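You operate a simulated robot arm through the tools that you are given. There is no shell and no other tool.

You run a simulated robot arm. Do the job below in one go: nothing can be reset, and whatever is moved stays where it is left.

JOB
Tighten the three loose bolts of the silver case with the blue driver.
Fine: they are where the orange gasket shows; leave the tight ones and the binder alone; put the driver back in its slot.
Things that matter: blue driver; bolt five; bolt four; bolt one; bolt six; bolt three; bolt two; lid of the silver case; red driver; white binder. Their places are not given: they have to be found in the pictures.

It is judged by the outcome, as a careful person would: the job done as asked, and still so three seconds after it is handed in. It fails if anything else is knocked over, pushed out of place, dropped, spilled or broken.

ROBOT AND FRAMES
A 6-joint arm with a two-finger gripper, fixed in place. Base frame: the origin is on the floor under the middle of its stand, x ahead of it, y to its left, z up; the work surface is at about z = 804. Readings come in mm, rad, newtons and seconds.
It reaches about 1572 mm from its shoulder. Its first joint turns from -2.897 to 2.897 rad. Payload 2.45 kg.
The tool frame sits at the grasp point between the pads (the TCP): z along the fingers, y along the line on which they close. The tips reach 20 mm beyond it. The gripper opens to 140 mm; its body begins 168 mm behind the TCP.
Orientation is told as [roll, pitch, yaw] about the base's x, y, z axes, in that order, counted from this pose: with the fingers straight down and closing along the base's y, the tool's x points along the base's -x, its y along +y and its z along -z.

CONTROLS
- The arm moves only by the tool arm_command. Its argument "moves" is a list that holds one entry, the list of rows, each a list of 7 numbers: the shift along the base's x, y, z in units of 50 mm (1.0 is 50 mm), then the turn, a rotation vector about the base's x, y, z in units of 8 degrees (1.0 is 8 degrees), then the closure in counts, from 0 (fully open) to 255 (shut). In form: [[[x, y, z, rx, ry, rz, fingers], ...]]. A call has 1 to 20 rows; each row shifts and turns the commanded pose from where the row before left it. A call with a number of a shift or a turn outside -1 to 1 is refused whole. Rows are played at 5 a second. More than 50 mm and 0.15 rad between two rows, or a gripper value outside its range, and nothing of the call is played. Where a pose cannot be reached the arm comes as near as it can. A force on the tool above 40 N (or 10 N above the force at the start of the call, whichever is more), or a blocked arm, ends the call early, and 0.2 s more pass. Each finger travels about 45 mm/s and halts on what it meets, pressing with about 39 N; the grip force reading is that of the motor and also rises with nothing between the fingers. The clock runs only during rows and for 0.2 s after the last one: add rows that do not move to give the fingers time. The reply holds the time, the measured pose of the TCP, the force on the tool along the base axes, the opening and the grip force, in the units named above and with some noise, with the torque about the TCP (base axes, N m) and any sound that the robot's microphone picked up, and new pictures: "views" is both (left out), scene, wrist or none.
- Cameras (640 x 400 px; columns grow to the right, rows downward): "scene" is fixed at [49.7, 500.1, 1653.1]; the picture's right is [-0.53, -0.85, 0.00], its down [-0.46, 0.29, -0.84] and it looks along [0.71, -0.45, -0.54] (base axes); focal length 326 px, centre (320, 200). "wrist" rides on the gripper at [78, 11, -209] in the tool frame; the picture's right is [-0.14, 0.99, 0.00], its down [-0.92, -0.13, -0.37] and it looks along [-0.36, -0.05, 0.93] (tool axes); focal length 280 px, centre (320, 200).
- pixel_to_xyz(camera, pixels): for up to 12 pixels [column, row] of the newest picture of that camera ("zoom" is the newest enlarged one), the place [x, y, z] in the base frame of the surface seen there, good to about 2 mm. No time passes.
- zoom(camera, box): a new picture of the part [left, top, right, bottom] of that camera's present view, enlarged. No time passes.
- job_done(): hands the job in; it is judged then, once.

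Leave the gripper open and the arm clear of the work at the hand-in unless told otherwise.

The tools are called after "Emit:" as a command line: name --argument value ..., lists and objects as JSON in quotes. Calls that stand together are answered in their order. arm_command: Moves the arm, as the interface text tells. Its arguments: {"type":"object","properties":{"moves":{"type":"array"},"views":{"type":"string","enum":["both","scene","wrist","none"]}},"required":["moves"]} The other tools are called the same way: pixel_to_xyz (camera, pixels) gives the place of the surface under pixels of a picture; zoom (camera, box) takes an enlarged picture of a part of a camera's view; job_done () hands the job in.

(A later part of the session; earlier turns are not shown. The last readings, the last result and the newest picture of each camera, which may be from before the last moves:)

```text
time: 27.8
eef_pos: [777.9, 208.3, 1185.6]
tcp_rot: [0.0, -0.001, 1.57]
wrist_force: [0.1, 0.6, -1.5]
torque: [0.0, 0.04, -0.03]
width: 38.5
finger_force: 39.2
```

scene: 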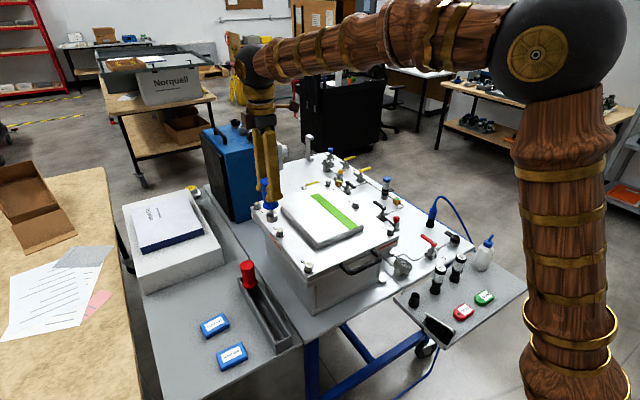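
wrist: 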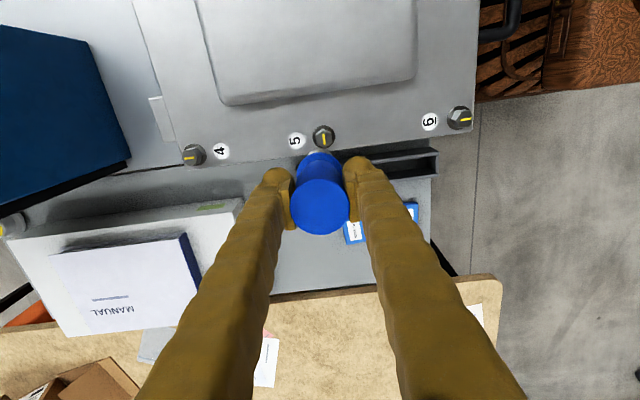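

The commanded pose was clipped, so I'm at (778, 208, 1185.5). I'll correct by (-8.7, -19) to sit over bolt 5 at (769.3, 189.0) and look again.

Emit:
arm_command --moves '[[[-0.087, -0.19, 0, 0, 0, 0, 255], [-0.087, -0.19, 0, 0, 0, 0, 255], [0, 0, 0, 0, 0, 0, 255], [0, 0, 0, 0, 0, 0, 255]]]' --views "both"

Emit:
zoom --camera "scene" --box '[262, 210, 302, 235]'

Emit:
zoom --camera "wrist" --box '[296, 135, 344, 165]'

```text
time: 28.8
eef_pos: [770.0, 190.0, 1186.6]
tcp_rot: [0.0, -0.003, 1.57]
wrist_force: [-0.5, -0.2, -2.2]
torque: [0.01, 0.01, 0.02]
width: 38.5
finger_force: 38.7
```

scene: 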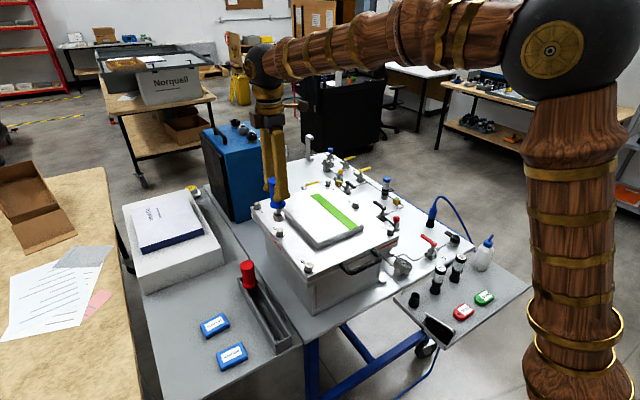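
wrist: 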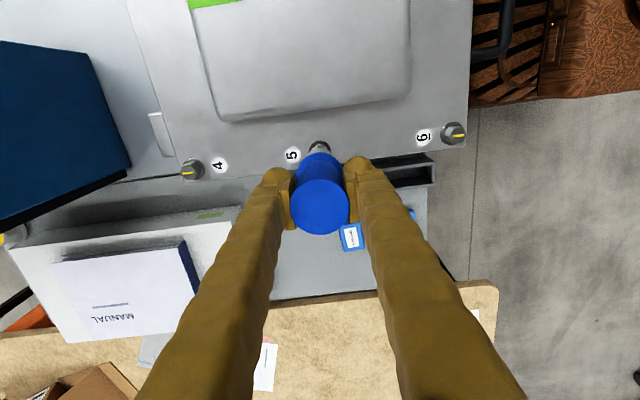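

```text
16.00 times, centred on (282, 222) of scene
```

zoom: 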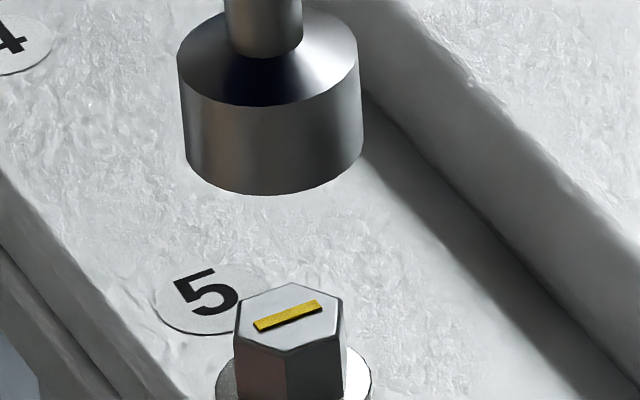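

```text
13.33 times, centred on (320, 150) of wrist
```

zoom: 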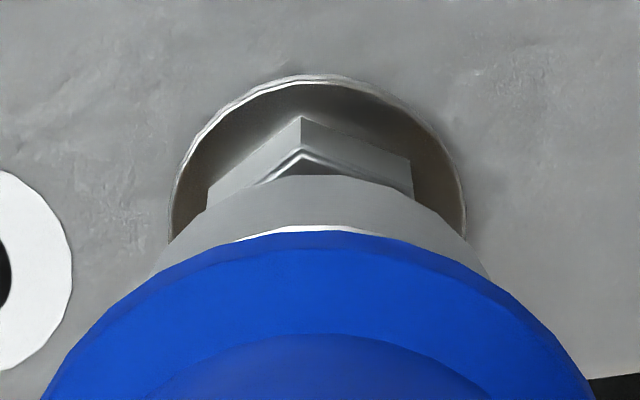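

Both views now agree to within about 0.6 mm: wrist washer centre column 319.85 vs socket 320.3, scene columns matching. I'll nudge x by +0.5 and lower 33 mm, leaving a few mm gap, then check again.

Emit:
arm_command --moves '[[[0.01, -0.006, -0.11, 0, 0, 0, 255], [0, 0, -0.11, 0, 0, 0, 255], [0, 0, -0.11, 0, 0, 0, 255], [0, 0, -0.11, 0, 0, 0, 255], [0, 0, -0.11, 0, 0, 0, 255], [0, 0, -0.11, 0, 0, 0, 255], [0, 0, 0, 0, 0, 0, 255]]]' --views "both"

Emit:
zoom --camera "scene" --box '[264, 215, 304, 240]'

Emit:
zoom --camera "wrist" --box '[296, 130, 344, 160]'

```text
time: 30.4
eef_pos: [769.2, 189.0, 1152.0]
tcp_rot: [-0.001, -0.003, 1.57]
wrist_force: [1.1, -0.4, -1.3]
torque: [0.0, 0.0, 0.0]
width: 38.7
finger_force: 39.3
```

scene: 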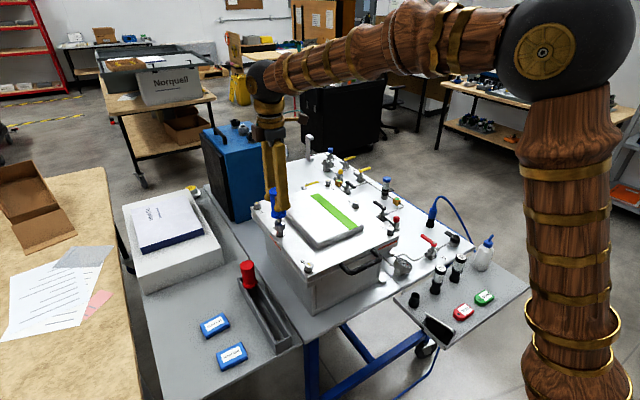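
wrist: 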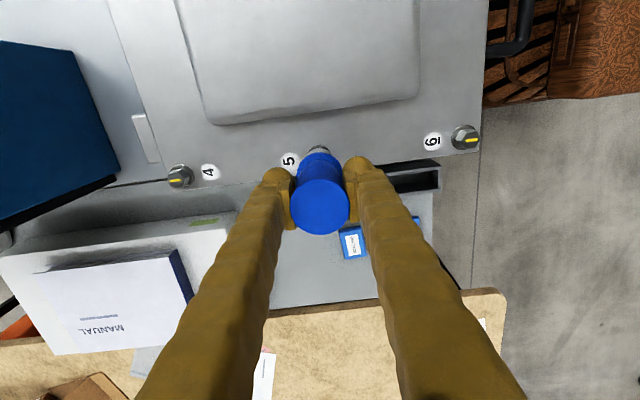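

```text
16.00 times, centred on (284, 228) of scene
```

zoom: 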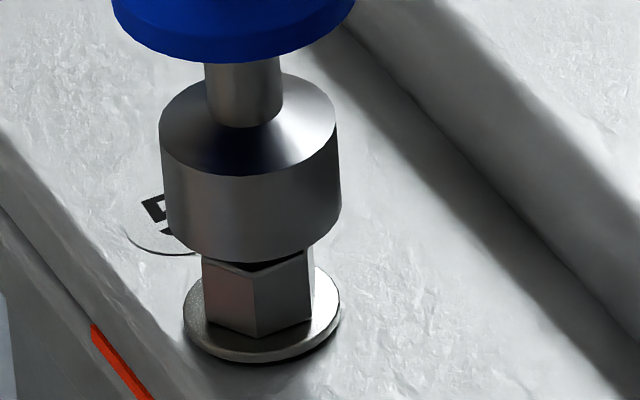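

```text
13.33 times, centred on (320, 145) of wrist
```

zoom: 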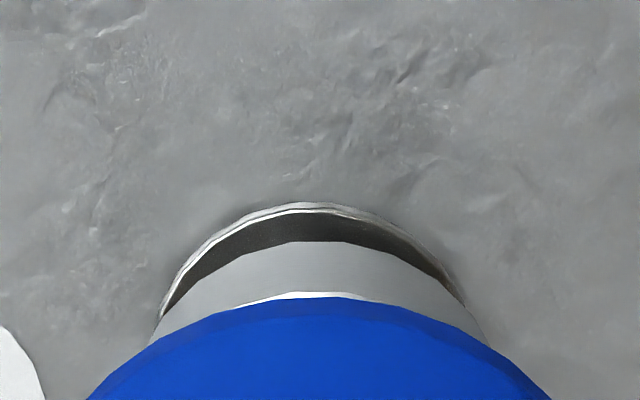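

The socket mouth is a few mm above the head and concentric with the washer in both views. I'll nudge +0.3 mm in x and lower 10 mm slowly, watching the force.

Emit:
arm_command --moves '[[[0.006, 0, -0.04, 0, 0, 0, 255], [0, 0, -0.04, 0, 0, 0, 255], [0, 0, -0.04, 0, 0, 0, 255], [0, 0, -0.04, 0, 0, 0, 255], [0, 0, -0.04, 0, 0, 0, 255], [0, 0, 0, 0, 0, 0, 255]]]' --views "none"

Emit:
zoom --camera "scene" --box '[264, 215, 304, 240]'

```text
time: 31.8
eef_pos: [769.0, 190.7, 1142.1]
tcp_rot: [0.0, -0.002, 1.569]
wrist_force: [-1.3, 4.0, 16.5]
torque: [0.58, 0.21, 0.01]
width: 38.6
finger_force: 39.2
```

```text
16.00 times, centred on (284, 228) of scene
```

zoom: 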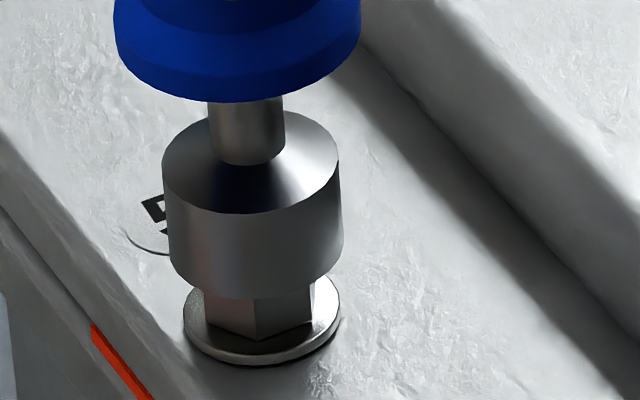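

There's contact: Fz 16.5 N and Fy +4 N, with torques that point to the +y inner wall riding on the bolt's +y corner. I'll back up 3 mm, shift y by +0.8 mm, and inspect.

Emit:
arm_command --moves '[[[0, 0, -0.0, 0, 0, 0, 255], [0, 0, 0.06, 0, 0, 0, 255], [0, 0.016, 0, 0, 0, 0, 255], [0, 0, 0, 0, 0, 0, 255]]]' --views "both"

Emit:
zoom --camera "wrist" --box '[296, 130, 344, 160]'

Emit:
zoom --camera "scene" --box '[264, 200, 304, 245]'

```text
time: 32.8
eef_pos: [769.8, 189.5, 1145.9]
tcp_rot: [-0.001, -0.001, 1.572]
wrist_force: [0.2, 0.9, -1.2]
torque: [0.02, 0.01, 0.0]
width: 38.6
finger_force: 38.5
```

scene: 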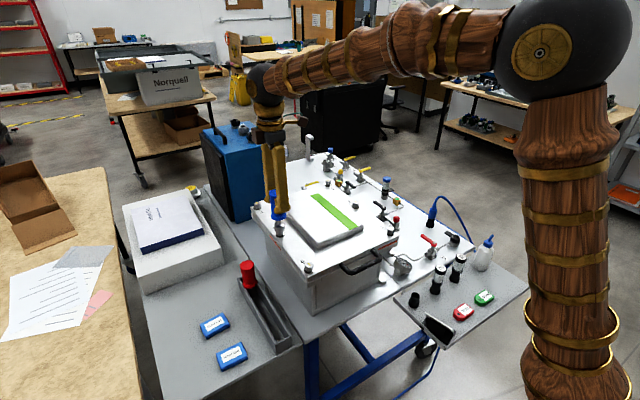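
wrist: 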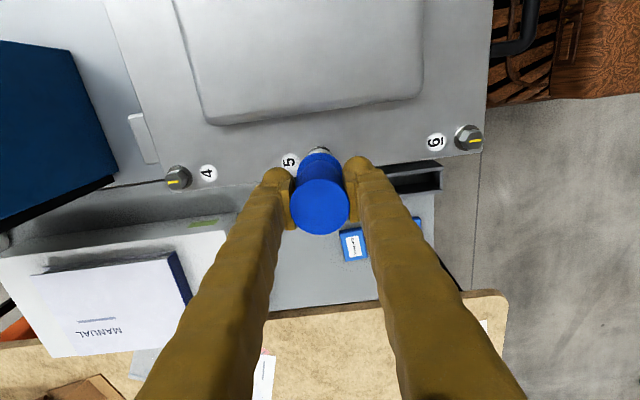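

```text
13.33 times, centred on (320, 145) of wrist
```

zoom: 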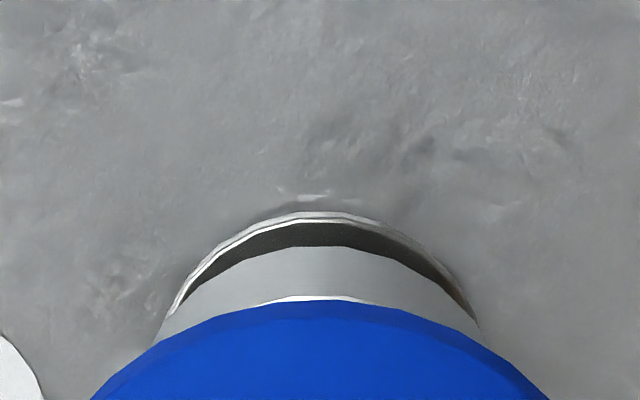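

```text
8.89 times, centred on (284, 222) of scene
```

zoom: 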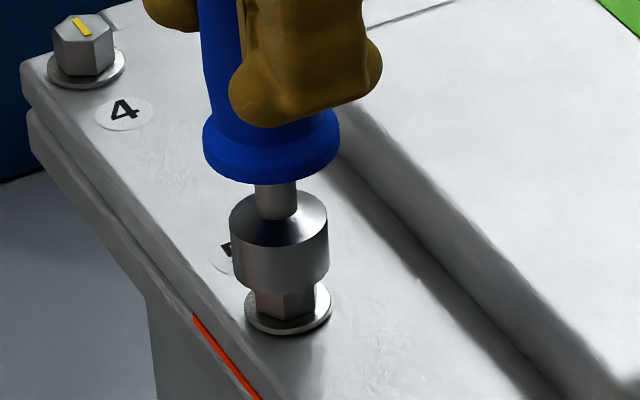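

Force is back to zero and the columns line up. I'll lower again in 1.5 mm steps, 6 mm in all.

Emit:
arm_command --moves '[[[0, 0, -0.03, 0, 0, 0, 255], [0, 0, -0.03, 0, 0, 0, 255], [0, 0, -0.03, 0, 0, 0, 255], [0, 0, -0.03, 0, 0, 0, 255], [0, 0, 0, 0, 0, 0, 255]]]' --views "none"

```text
time: 33.6
eef_pos: [770.7, 190.5, 1143.4]
tcp_rot: [-0.004, 0.0, 1.571]
wrist_force: [-3.2, -0.5, 11.9]
torque: [-0.18, 0.41, -0.04]
width: 38.5
finger_force: 39.0
stopped in row 4: the force on the tool passed its limit at 43 N (the readings are from after the stop); the commanded pose is now the measured one
```

The call stopped on force near z 1142, now pressing about 12 N. I'll look closely at how far the socket sits over the head.

Emit:
arm_command --moves '[[[0, 0, 0.01, 0, 0, 0, 255]]]' --views "both"

Emit:
zoom --camera "scene" --box '[264, 220, 296, 240]'

Emit:
zoom --camera "wrist" --box '[296, 130, 344, 160]'

```text
time: 34.0
eef_pos: [770.0, 191.1, 1143.1]
tcp_rot: [-0.004, -0.002, 1.57]
wrist_force: [-2.6, -2.1, 7.6]
torque: [-0.24, 0.29, 0.04]
width: 38.6
finger_force: 39.6
```

scene: 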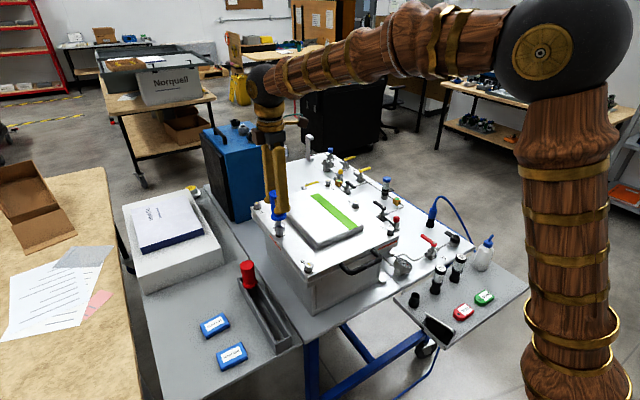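
wrist: 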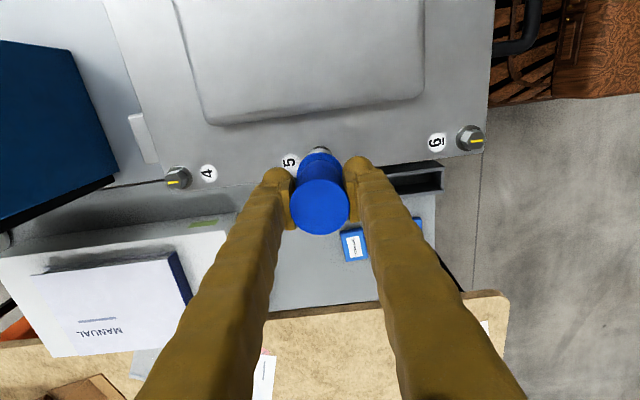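

```text
16.00 times, centred on (280, 230) of scene
```

zoom: 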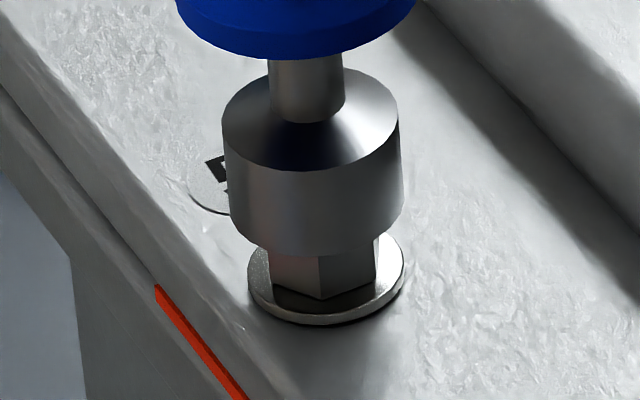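

```text
13.33 times, centred on (320, 145) of wrist
```

zoom: 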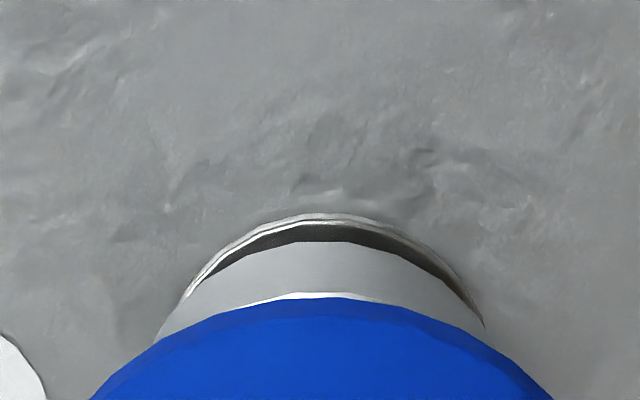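

The socket is resting on the head's top edge, not over it. Both views and the -x reaction force suggest I'm about 0.7–1 mm too far in +x. I'll lift 4 mm, shift (-0.8, -0.2) mm, and lower gently.

Emit:
arm_command --moves '[[[0, 0, 0.08, 0, 0, 0, 255], [-0.016, -0.004, 0, 0, 0, 0, 255], [0, 0, 0, 0, 0, 0, 255], [0, 0, -0.03, 0, 0, 0, 255], [0, 0, -0.03, 0, 0, 0, 255], [0, 0, -0.02, 0, 0, 0, 255], [0, 0, 0, 0, 0, 0, 255]]]' --views "none"

```text
time: 35.6
eef_pos: [769.6, 190.2, 1143.1]
tcp_rot: [-0.004, 0.0, 1.571]
wrist_force: [-1.6, -0.5, 2.8]
torque: [-0.25, 0.14, -0.03]
width: 38.5
finger_force: 39.1
```

Light contact remains (about 4 N), with torques suggesting a push toward -x and -y. I'll lift 2 mm, shift a further (-0.5, -0.3) mm, and lower 4 mm.

Emit:
arm_command --moves '[[[0, 0, 0.04, 0, 0, 0, 255], [-0.01, -0.006, 0, 0, 0, 0, 255], [0, 0, 0, 0, 0, 0, 255], [0, 0, -0.03, 0, 0, 0, 255], [0, 0, -0.02, 0, 0, 0, 255], [0, 0, 0, 0, 0, 0, 255]]]' --views "none"

```text
time: 37.0
eef_pos: [769.4, 190.2, 1143.8]
tcp_rot: [-0.006, -0.002, 1.572]
wrist_force: [4.6, -6.5, 16.8]
torque: [-0.93, -0.51, -0.02]
width: 38.4
finger_force: 38.7
```

Contact is now at 17 N in a different direction. I'll inspect closely before trying again.

Emit:
arm_command --moves '[[[0, 0, 0.02, 0, 0, 0, 255], [0, 0, 0, 0, 0, 0, 255]]]' --views "both"

Emit:
zoom --camera "scene" --box '[268, 224, 300, 244]'

Emit:
zoom --camera "scene" --box '[232, 180, 312, 230]'

Emit:
zoom --camera "wrist" --box '[280, 140, 360, 240]'

```text
time: 37.6
eef_pos: [768.9, 189.9, 1142.9]
tcp_rot: [-0.003, -0.002, 1.57]
wrist_force: [5.5, 1.1, 11.4]
torque: [-0.04, -0.65, 0.02]
width: 38.4
finger_force: 38.9
```

scene: 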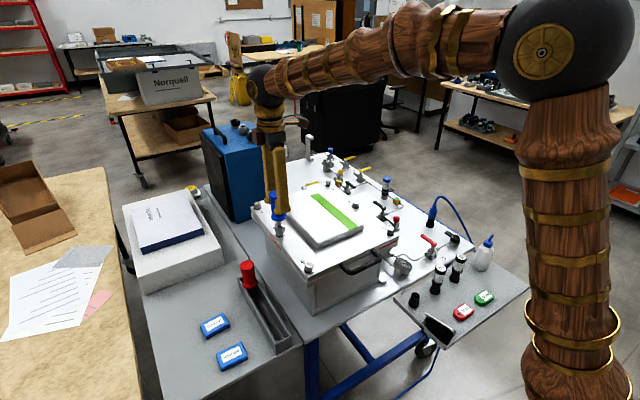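
wrist: 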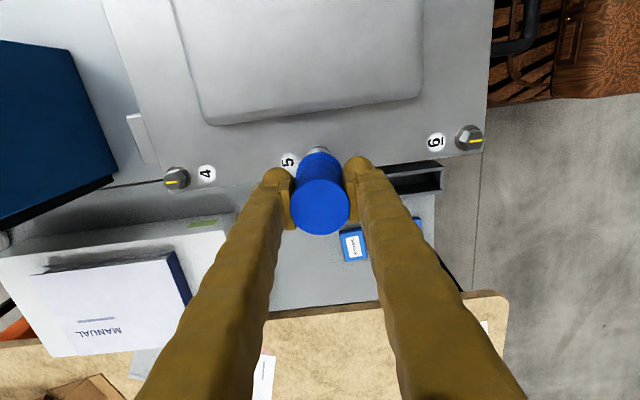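

```text
16.00 times, centred on (284, 234) of scene
```

zoom: 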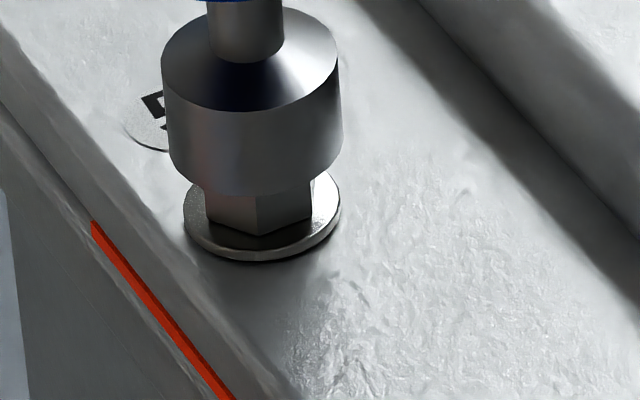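

```text
8.00 times, centred on (272, 205) of scene
```

zoom: 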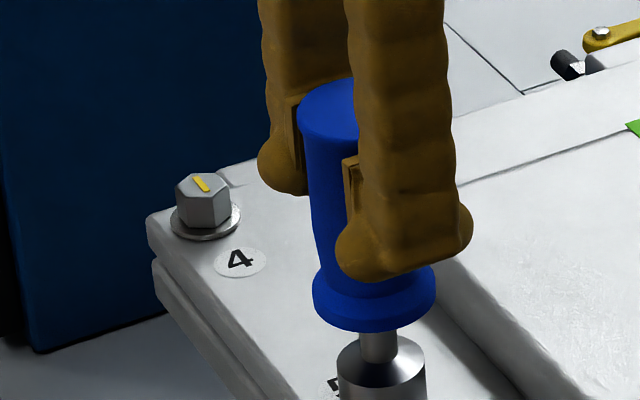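

```text
4.00 times, centred on (320, 190) of wrist
```

zoom: 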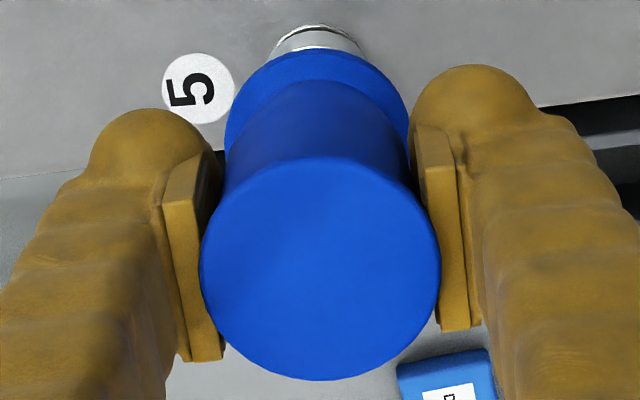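

The lateral forces flip with sub-millimetre shifts, so I'm close to centred. The round-looking bore may hide a hex that needs turning into register. Keeping light pressure, I'll turn clockwise (negative z) 32° and watch force, torque and sound.

Emit:
arm_command --moves '[[[0.006, 0, 0, 0, 0, 0, 255], [0, 0, 0, 0, 0, -0.5, 255], [0, 0, 0, 0, 0, -0.5, 255], [0, 0, 0, 0, 0, -0.5, 255], [0, 0, 0, 0, 0, -0.5, 255], [0, 0, 0, 0, 0, -0.5, 255], [0, 0, 0, 0, 0, -0.5, 255], [0, 0, 0, 0, 0, -0.5, 255], [0, 0, 0, 0, 0, -0.5, 255], [0, 0, 0, 0, 0, 0, 255]]]' --views "both"

Emit:
zoom --camera "scene" --box '[268, 222, 300, 242]'

```text
time: 39.8
eef_pos: [770.3, 190.3, 1144.1]
tcp_rot: [-0.003, -0.003, 1.011]
wrist_force: [-0.4, -0.2, -1.1]
torque: [-0.04, 0.0, -0.03]
width: 38.8
finger_force: 39.0
```

scene: 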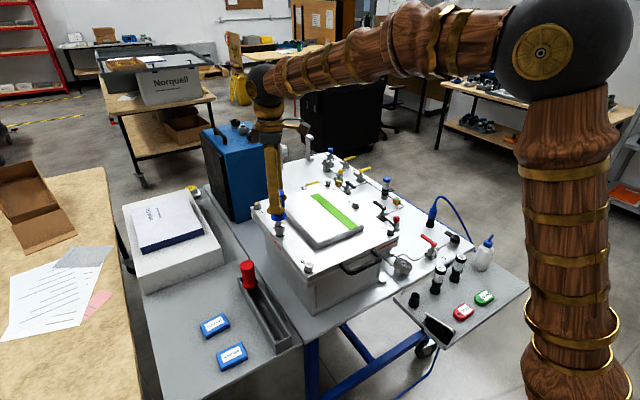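
wrist: 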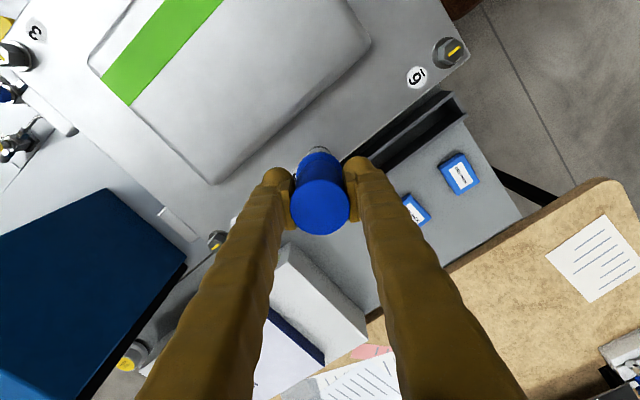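

```text
16.00 times, centred on (284, 232) of scene
```

zoom: 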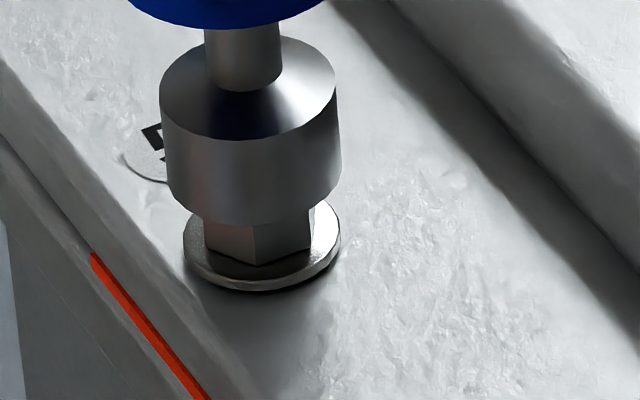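

The contact force vanished after the turn, which suggests the socket can now drop on. I'll lower gently in 1 mm steps.

Emit:
arm_command --moves '[[[0, 0, -0.02, 0, 0, 0, 255], [0, 0, -0.02, 0, 0, 0, 255], [0, 0, -0.02, 0, 0, 0, 255], [0, 0, -0.02, 0, 0, 0, 255], [0, 0, 0, 0, 0, 0, 255]]]' --views "none"

```text
time: 41.0
eef_pos: [770.3, 191.1, 1139.7]
tcp_rot: [-0.003, -0.003, 1.012]
wrist_force: [2.2, -0.3, -0.9]
torque: [0.04, -0.21, 0.0]
width: 38.6
finger_force: 38.8
```

It's going on: z is 1139.7 with no vertical force. I'll continue down in 1 mm steps until it seats.

Emit:
arm_command --moves '[[[0, 0, -0.02, 0, 0, 0, 255], [0, 0, -0.02, 0, 0, 0, 255], [0, 0, -0.02, 0, 0, 0, 255], [0, 0, -0.02, 0, 0, 0, 255], [0, 0, -0.02, 0, 0, 0, 255], [0, 0, -0.02, 0, 0, 0, 255], [0, 0, 0, 0, 0, 0, 255]]]' --views "scene"

Emit:
zoom --camera "scene" --box '[268, 222, 300, 242]'

```text
time: 42.6
eef_pos: [769.6, 191.1, 1134.7]
tcp_rot: [-0.002, -0.001, 1.012]
wrist_force: [0.1, -0.4, -0.8]
torque: [-0.01, 0.01, 0.02]
width: 38.3
finger_force: 38.6
```

scene: 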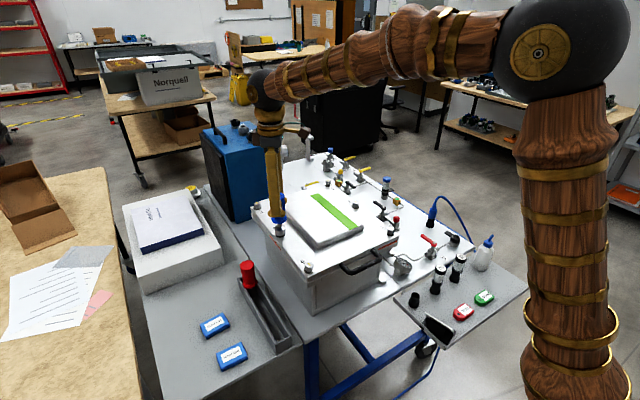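

```text
16.00 times, centred on (284, 232) of scene
```

zoom: 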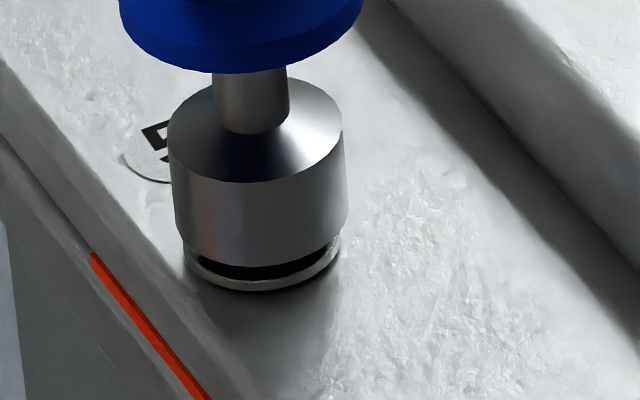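

The socket is almost fully over the head. I'll lower 1.5 mm more and start tightening clockwise, 40° first, watching the torque.

Emit:
arm_command --moves '[[[0, 0, -0.03, 0, 0, 0, 255], [0, 0, 0, 0, 0, 0, 255], [0, 0, 0, 0, 0, -0.5, 255], [0, 0, 0, 0, 0, -0.5, 255], [0, 0, 0, 0, 0, -0.5, 255], [0, 0, 0, 0, 0, -0.5, 255], [0, 0, 0, 0, 0, -0.5, 255], [0, 0, 0, 0, 0, -0.5, 255], [0, 0, 0, 0, 0, -0.5, 255], [0, 0, 0, 0, 0, -0.5, 255], [0, 0, 0, 0, 0, -0.5, 255], [0, 0, 0, 0, 0, -0.5, 255], [0, 0, 0, 0, 0, 0, 255]]]' --views "both"

Emit:
zoom --camera "scene" --box '[264, 222, 304, 247]'

```text
time: 45.4
eef_pos: [769.9, 189.9, 1133.0]
tcp_rot: [-0.004, 0.0, 0.312]
wrist_force: [3.5, -2.5, -8.3]
torque: [-0.18, -0.36, 0.03]
width: 38.6
finger_force: 39.3
```

scene: 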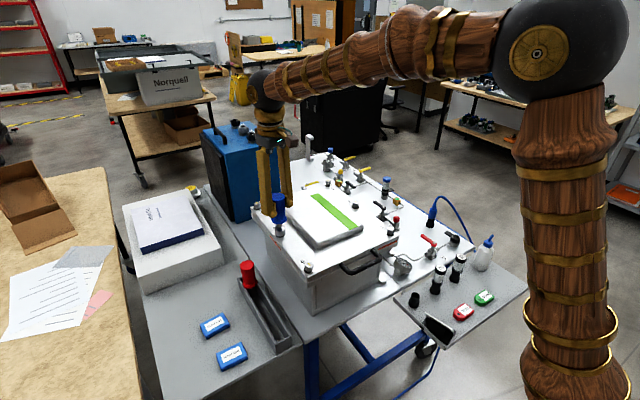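
wrist: 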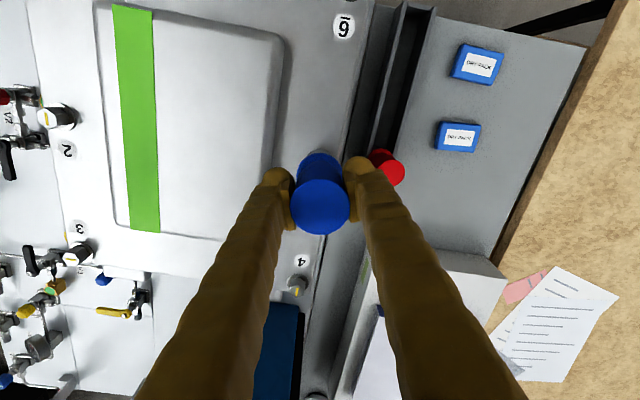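

```text
16.00 times, centred on (284, 234) of scene
```

zoom: 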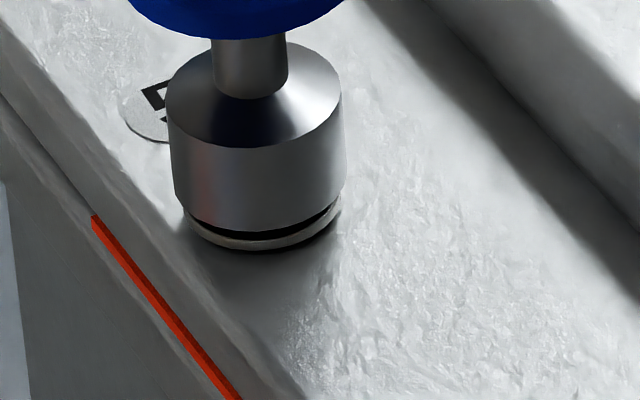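

The torque is still low (0.03 N·m) and Fz -8 N means the bolt is drawing the socket down. I'll keep turning clockwise, easing down slightly.

Emit:
arm_command --moves '[[[0, 0, -0.02, 0, 0, 0, 255], [0, 0, -0.005, 0, 0, -0.6, 255], [0, 0, -0.005, 0, 0, -0.6, 255], [0, 0, -0.005, 0, 0, -0.6, 255], [0, 0, -0.005, 0, 0, -0.6, 255], [0, 0, -0.005, 0, 0, -0.6, 255], [0, 0, -0.005, 0, 0, -0.6, 255], [0, 0, -0.005, 0, 0, -0.6, 255], [0, 0, -0.005, 0, 0, -0.6, 255], [0, 0, 0, 0, 0, 0, 255]]]' --views "scene"

Emit:
zoom --camera "scene" --box '[264, 222, 304, 247]'

```text
time: 47.6
eef_pos: [768.8, 190.9, 1131.6]
tcp_rot: [-0.002, -0.002, -0.358]
wrist_force: [4.7, -7.6, 23.2]
torque: [-0.67, -0.43, 0.05]
width: 38.3
finger_force: 39.1
```

scene: 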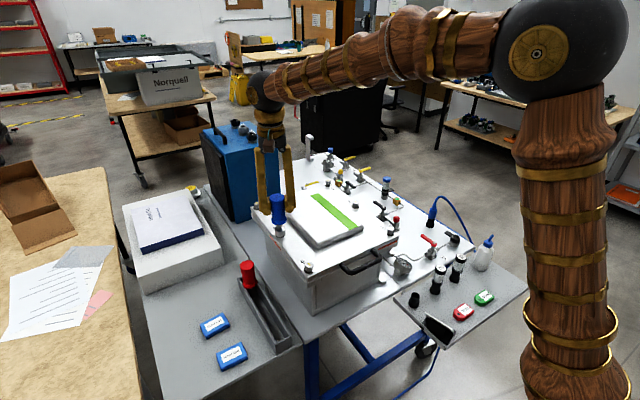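

```text
16.00 times, centred on (284, 234) of scene
```

zoom: 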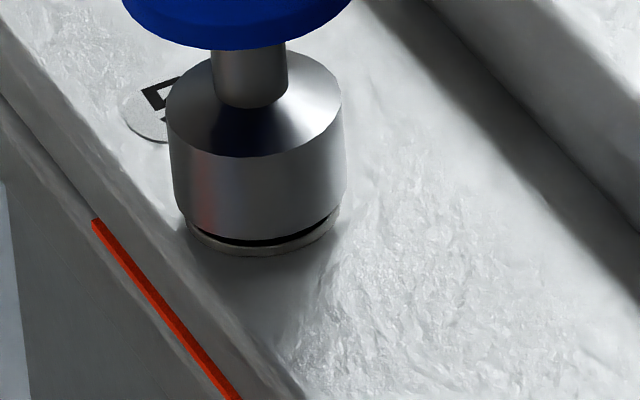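

Pressure rose to 23 N because I eased down too far. I'll lift 0.8 mm and keep turning clockwise another 38°.

Emit:
arm_command --moves '[[[0, 0, 0.016, 0, 0, 0, 255], [0, 0, 0, 0, 0, -0.6, 255], [0, 0, 0, 0, 0, -0.6, 255], [0, 0, 0, 0, 0, -0.6, 255], [0, 0, 0, 0, 0, -0.6, 255], [0, 0, 0, 0, 0, -0.6, 255], [0, 0, 0, 0, 0, -0.6, 255], [0, 0, 0, 0, 0, -0.6, 255], [0, 0, 0, 0, 0, -0.6, 255], [0, 0, 0, 0, 0, 0, 255]]]' --views "both"

Emit:
zoom --camera "scene" --box '[264, 222, 304, 247]'

```text
time: 49.8
eef_pos: [768.2, 189.6, 1130.0]
tcp_rot: [-0.004, -0.001, -1.028]
wrist_force: [4.9, 9.2, -4.1]
torque: [0.91, -0.33, 0.88]
width: 37.6
finger_force: 38.6
```

scene: 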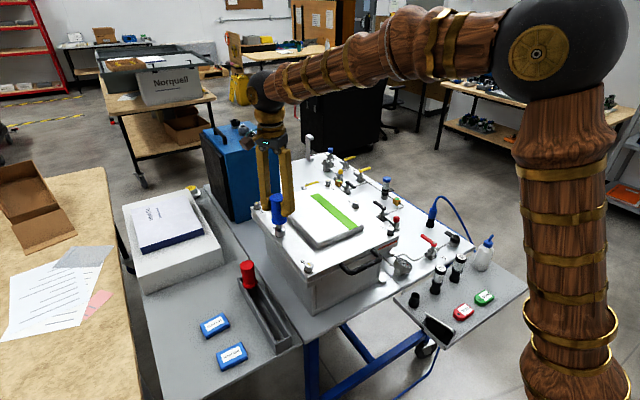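
wrist: 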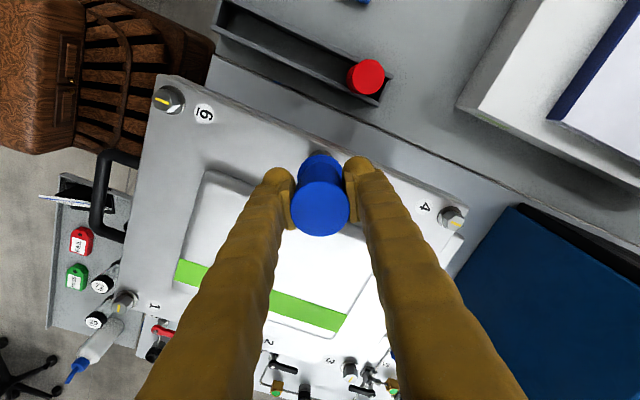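

```text
16.00 times, centred on (284, 234) of scene
```

zoom: 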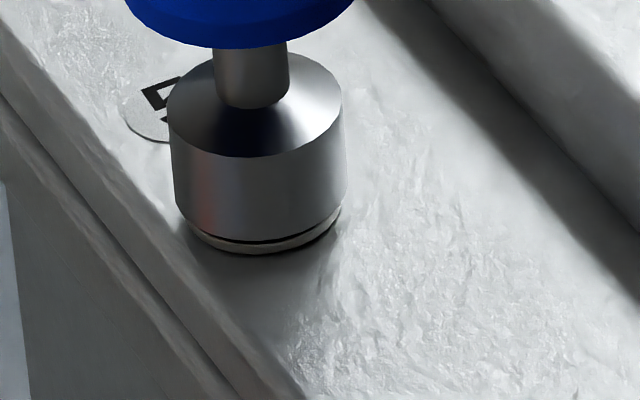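

The orange strip beside bolt 5 has vanished and the torque rose to 0.88 N·m, so the bolt is coming up tight. I'll add one small turn of 6° to see whether the torque holds, which would confirm it's at its stop.

Emit:
arm_command --moves '[[[0, 0, 0, 0, 0, -0.4, 255], [0, 0, 0, 0, 0, -0.35, 255], [0, 0, 0, 0, 0, 0, 255]]]' --views "scene"

Emit:
zoom --camera "scene" --box '[240, 200, 320, 250]'

```text
time: 50.6
eef_pos: [769.3, 189.6, 1130.1]
tcp_rot: [-0.005, -0.002, -1.132]
wrist_force: [1.7, 2.9, -1.0]
torque: [0.34, -0.13, 1.07]
width: 38.1
finger_force: 39.1
```

scene: 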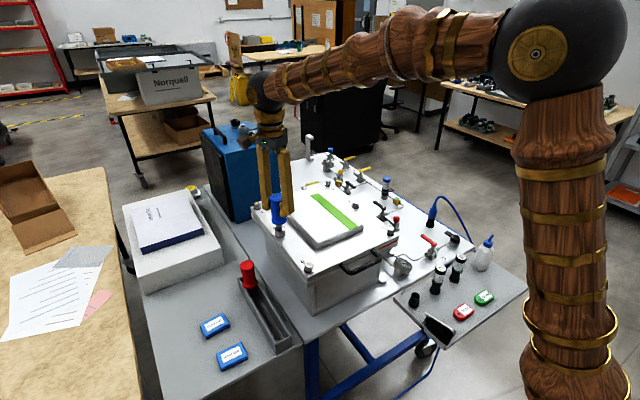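

```text
8.00 times, centred on (280, 225) of scene
```

zoom: 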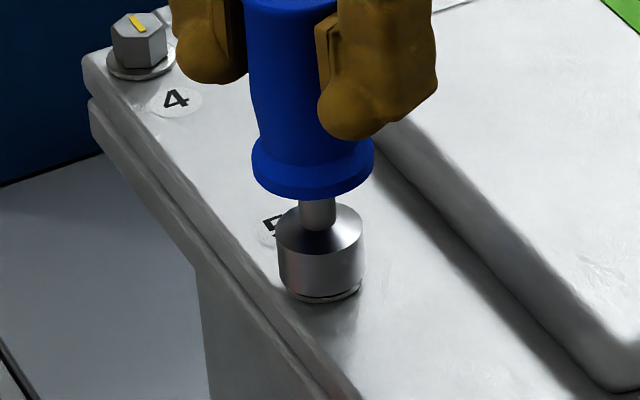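

Torque reads 1.07 N·m with the gasket hidden, so bolt 5 is tight. I'll unload the wind-up with a small back-turn of about 4° before lifting off.

Emit:
arm_command --moves '[[[0, 0, 0, 0, 0, 0.25, 255], [0, 0, 0, 0, 0, 0.25, 255], [0, 0, 0, 0, 0, 0, 255]]]' --views "none"

```text
time: 51.4
eef_pos: [768.9, 189.7, 1130.8]
tcp_rot: [-0.002, -0.002, -1.061]
wrist_force: [3.4, 1.2, -2.4]
torque: [0.11, -0.31, 0.07]
width: 38.4
finger_force: 39.2
```

The torque is unloaded at 0.07. I'll lift straight up slowly, then to about z 1200.

Emit:
arm_command --moves '[[[0, 0, 0.04, 0, 0, 0, 255], [0, 0, 0.06, 0, 0, 0, 255], [0, 0, 0.1, 0, 0, 0, 255], [0, 0, 0.1, 0, 0, 0, 255], [0, 0, 0.1, 0, 0, 0, 255], [0, 0, 0.2, 0, 0, 0, 255], [0, 0, 0.4, 0, 0, 0, 255], [0, 0, 0.4, 0, 0, 0, 255], [0, 0, 0, 0, 0, 0, 255]]]' --views "both"

Emit:
zoom --camera "scene" --box '[240, 185, 320, 245]'

Emit:
zoom --camera "scene" --box '[270, 222, 302, 242]'

```text
time: 52.1
eef_pos: [768.7, 189.4, 1132.4]
tcp_rot: [-0.007, 0.0, -1.062]
wrist_force: [6.3, 4.2, -22.1]
torque: [0.49, -0.41, 0.42]
width: 38.1
finger_force: 39.2
stopped in row 3: the force on the tool passed its limit at 47 N (the readings are from after the stop); the commanded pose is now the measured one
```

scene: 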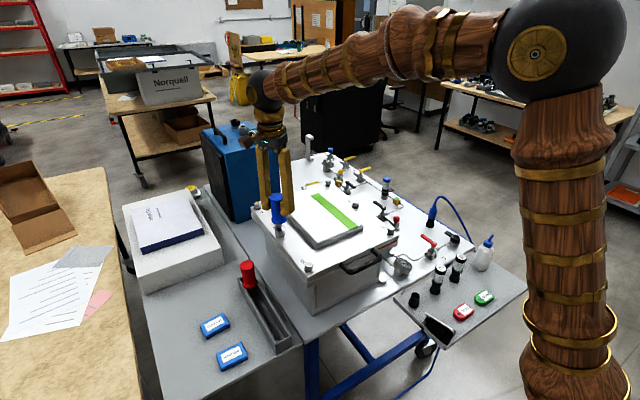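
wrist: 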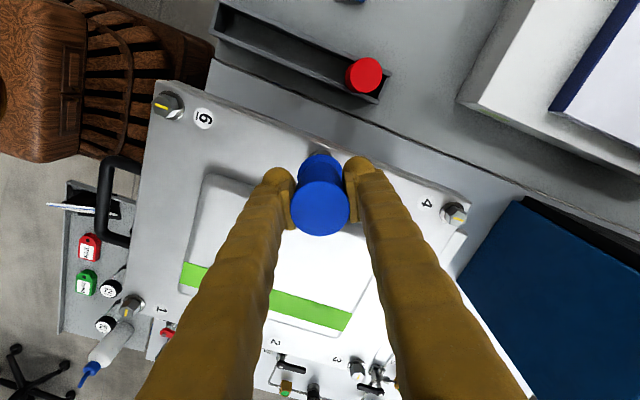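

```text
6.67 times, centred on (280, 215) of scene
```

zoom: 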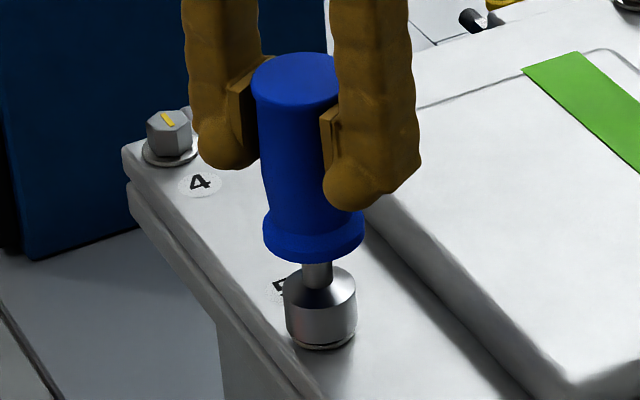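

```text
16.00 times, centred on (286, 232) of scene
```

zoom: 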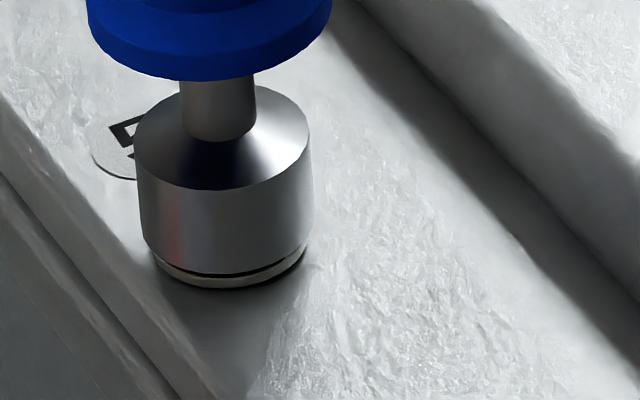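

The socket is binding on the head: the pull hit the force limit, with side forces (+6, +4) N and torque 0.42. I'll ease down 1 mm, shift toward (+0.8, +0.6) mm, and back-turn slightly to relieve it.

Emit:
arm_command --moves '[[[0, 0, -0.02, 0, 0, 0, 255], [0.016, 0.012, 0, 0, 0, 0, 255], [0, 0, 0, 0, 0, 0.15, 255], [0, 0, 0, 0, 0, 0, 255]]]' --views "none"

```text
time: 53.1
eef_pos: [768.2, 189.6, 1132.1]
tcp_rot: [-0.004, -0.002, -1.04]
wrist_force: [3.2, -6.9, -18.0]
torque: [-0.56, -0.26, 0.15]
width: 38.3
finger_force: 38.7
```

The y side force flipped sign, so I overshot by about 0.3 mm. I'll correct y by -0.3, go a bit more +x, ease down another 1 mm, and re-read.

Emit:
arm_command --moves '[[[0, 0, -0.02, 0, 0, 0, 255], [0.01, -0.006, 0, 0, 0, 0, 255], [0, 0, 0, 0, 0, 0.05, 255], [0, 0, 0, 0, 0, 0, 255]]]' --views "none"

```text
time: 54.1
eef_pos: [770.1, 190.6, 1130.7]
tcp_rot: [-0.006, 0.002, -1.034]
wrist_force: [-9.6, 4.1, -6.6]
torque: [0.49, 0.82, 0.14]
width: 38.3
finger_force: 39.2
```

The stiffness is high, about 20–30 N/mm. I'll apply fine corrections: x -0.37 mm, y +0.13 mm, z -0.3 mm, and a tiny back-turn.

Emit:
arm_command --moves '[[[-0.0075, 0.0026, -0.006, 0, 0, 0.05, 255], [0, 0, 0, 0, 0, 0, 255], [0, 0, 0, 0, 0, 0, 255]]]' --views "none"

```text
time: 54.9
eef_pos: [770.5, 191.3, 1130.8]
tcp_rot: [-0.004, -0.002, -1.026]
wrist_force: [-1.6, -2.8, 1.4]
torque: [-0.05, 0.17, 0.15]
width: 37.9
finger_force: 38.7
```

The side loads are now nearly zero. I'll back-turn 1° more and lift 1.5 mm in small steps, checking the force.

Emit:
arm_command --moves '[[[-0.002, 0, 0, 0, 0, 0.12, 255], [0, 0, 0.01, 0, 0, 0, 255], [0, 0, 0.01, 0, 0, 0, 255], [0, 0, 0.01, 0, 0, 0, 255], [0, 0, 0, 0, 0, 0, 255]]]' --views "none"

```text
time: 56.1
eef_pos: [770.3, 190.0, 1133.1]
tcp_rot: [-0.008, -0.001, -1.01]
wrist_force: [-1.6, 1.4, -10.5]
torque: [0.18, 0.09, 0.03]
width: 38.1
finger_force: 39.1
```

Lift resistance is down to about 9 N and torque is near zero. The tool picked up a slight tilt (roll -0.007) when the stop re-based the pose. I'll straighten it while keeping the socket in place (rx +0.04, y -0.58 mm), then lift another 1 mm.

Emit:
arm_command --moves '[[[0, -0.0116, 0, 0.04, 0, 0, 255], [0, 0, 0, 0, 0, 0, 255], [0, 0, 0.01, 0, 0, 0, 255], [0, 0, 0.01, 0, 0, 0, 255], [0, 0, 0, 0, 0, 0, 255]]]' --views "scene"

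Emit:
zoom --camera "scene" --box '[264, 215, 304, 240]'

```text
time: 57.3
eef_pos: [769.7, 189.6, 1134.3]
tcp_rot: [-0.002, 0.005, -1.011]
wrist_force: [1.3, 3.6, -8.3]
torque: [0.34, -0.1, 0.02]
width: 38.3
finger_force: 39.5
```

scene: 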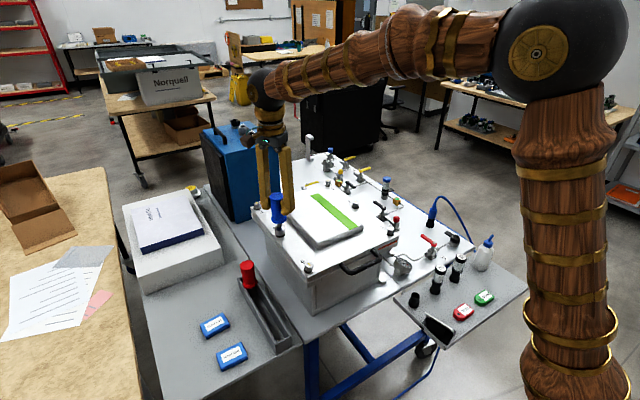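

```text
16.00 times, centred on (284, 228) of scene
```

zoom: 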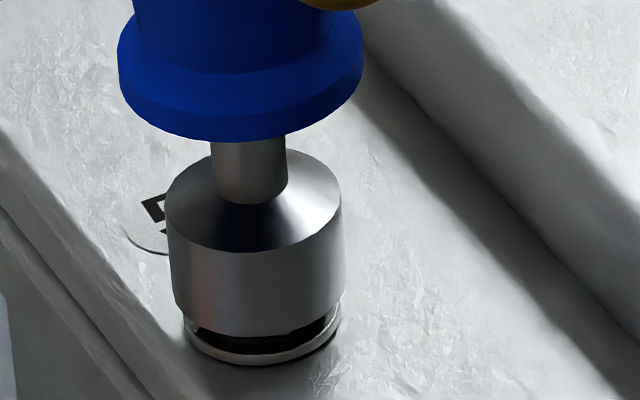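

The socket is sliding off; the gap above the washer is growing, with about 7 N drag. I'll continue lifting in 1 mm steps.

Emit:
arm_command --moves '[[[0, 0.003, 0.02, 0, 0, 0, 255], [0, 0, 0.02, 0, 0, 0, 255], [0, 0, 0.02, 0, 0, 0, 255], [0, 0, 0.02, 0, 0, 0, 255], [0, 0, 0.02, 0, 0, 0, 255], [0, 0, 0, 0, 0, 0, 255]]]' --views "none"

```text
time: 58.7
eef_pos: [769.1, 190.7, 1139.6]
tcp_rot: [-0.004, 0.005, -1.012]
wrist_force: [0.3, 3.1, -17.8]
torque: [0.26, 0.0, 0.1]
width: 38.0
finger_force: 38.9
```

Emit:
zoom --camera "scene" --box '[264, 215, 304, 240]'

Emit:
zoom --camera "scene" --box '[240, 185, 320, 245]'

```text
16.00 times, centred on (284, 228) of scene
```

zoom: 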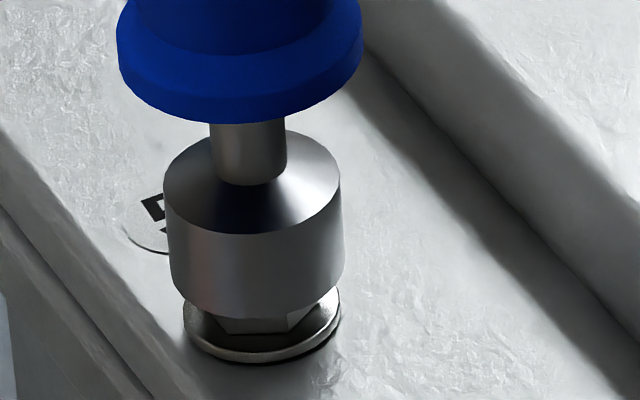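

```text
6.67 times, centred on (280, 215) of scene
```

zoom: 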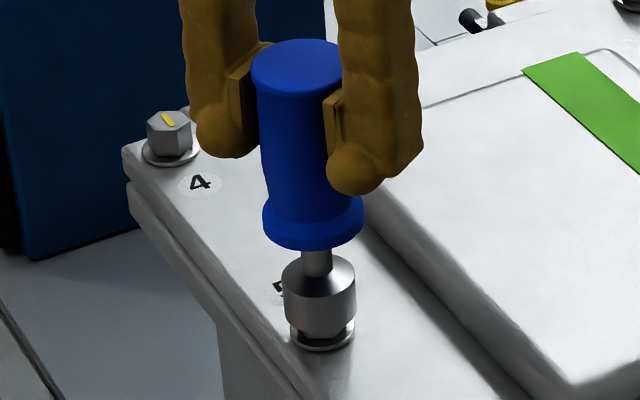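

The socket is rising with the arm and there's no slip in the grip. I'll continue lifting until it clears the head.

Emit:
arm_command --moves '[[[0, 0.002, 0.02, 0, 0, 0.05, 255], [0, 0, 0.02, 0, 0, 0, 255], [0, 0, 0.02, 0, 0, 0, 255], [0, 0, 0.02, 0, 0, 0, 255], [0, 0, 0.02, 0, 0, 0, 255], [0, 0, 0.02, 0, 0, 0, 255], [0, 0, 0, 0, 0, 0, 255]]]' --views "none"

```text
time: 60.3
eef_pos: [769.9, 190.3, 1146.3]
tcp_rot: [-0.001, 0.003, -1.003]
wrist_force: [-0.5, 0.2, -2.2]
torque: [-0.01, 0.02, 0.0]
width: 38.4
finger_force: 39.0
```

The socket is free. I'll raise it to about z 1200 and check bolt 5, both its mark and its gasket edge.

Emit:
arm_command --moves '[[[0, 0, 0.3, 0, 0, 0, 255], [0, 0, 0.4, 0, 0, 0, 255], [0, 0, 0.4, 0, 0, 0, 255], [0, 0, 0, 0, 0, 0, 255]]]' --views "both"

Emit:
zoom --camera "scene" --box '[270, 222, 302, 242]'

Emit:
zoom --camera "scene" --box '[240, 195, 320, 285]'

```text
time: 61.3
eef_pos: [768.8, 187.6, 1200.6]
tcp_rot: [-0.001, 0.003, -1.005]
wrist_force: [-0.5, 0.2, -2.5]
torque: [0.0, 0.01, -0.03]
width: 38.3
finger_force: 38.6
```

scene: 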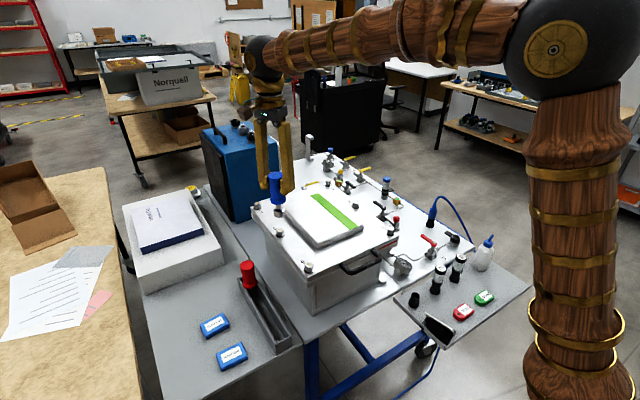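
wrist: 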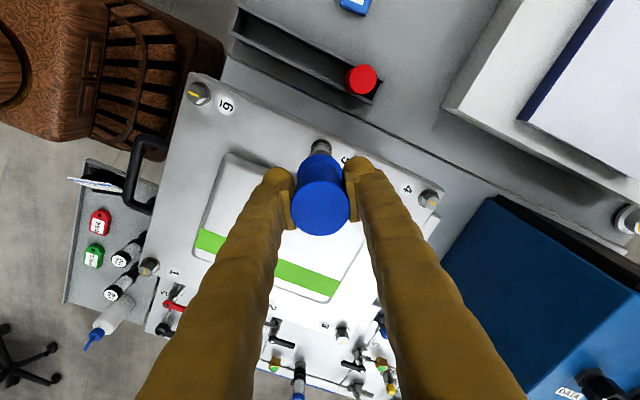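

```text
16.00 times, centred on (286, 232) of scene
```

zoom: 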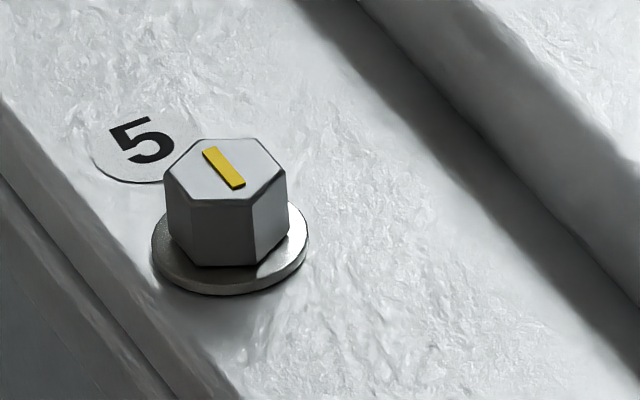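

```text
4.44 times, centred on (280, 240) of scene
```

zoom: 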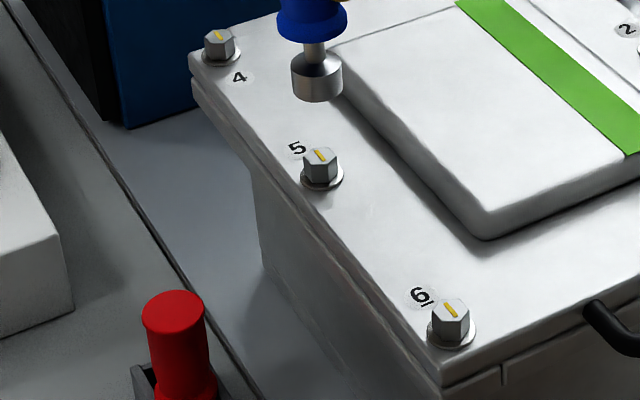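

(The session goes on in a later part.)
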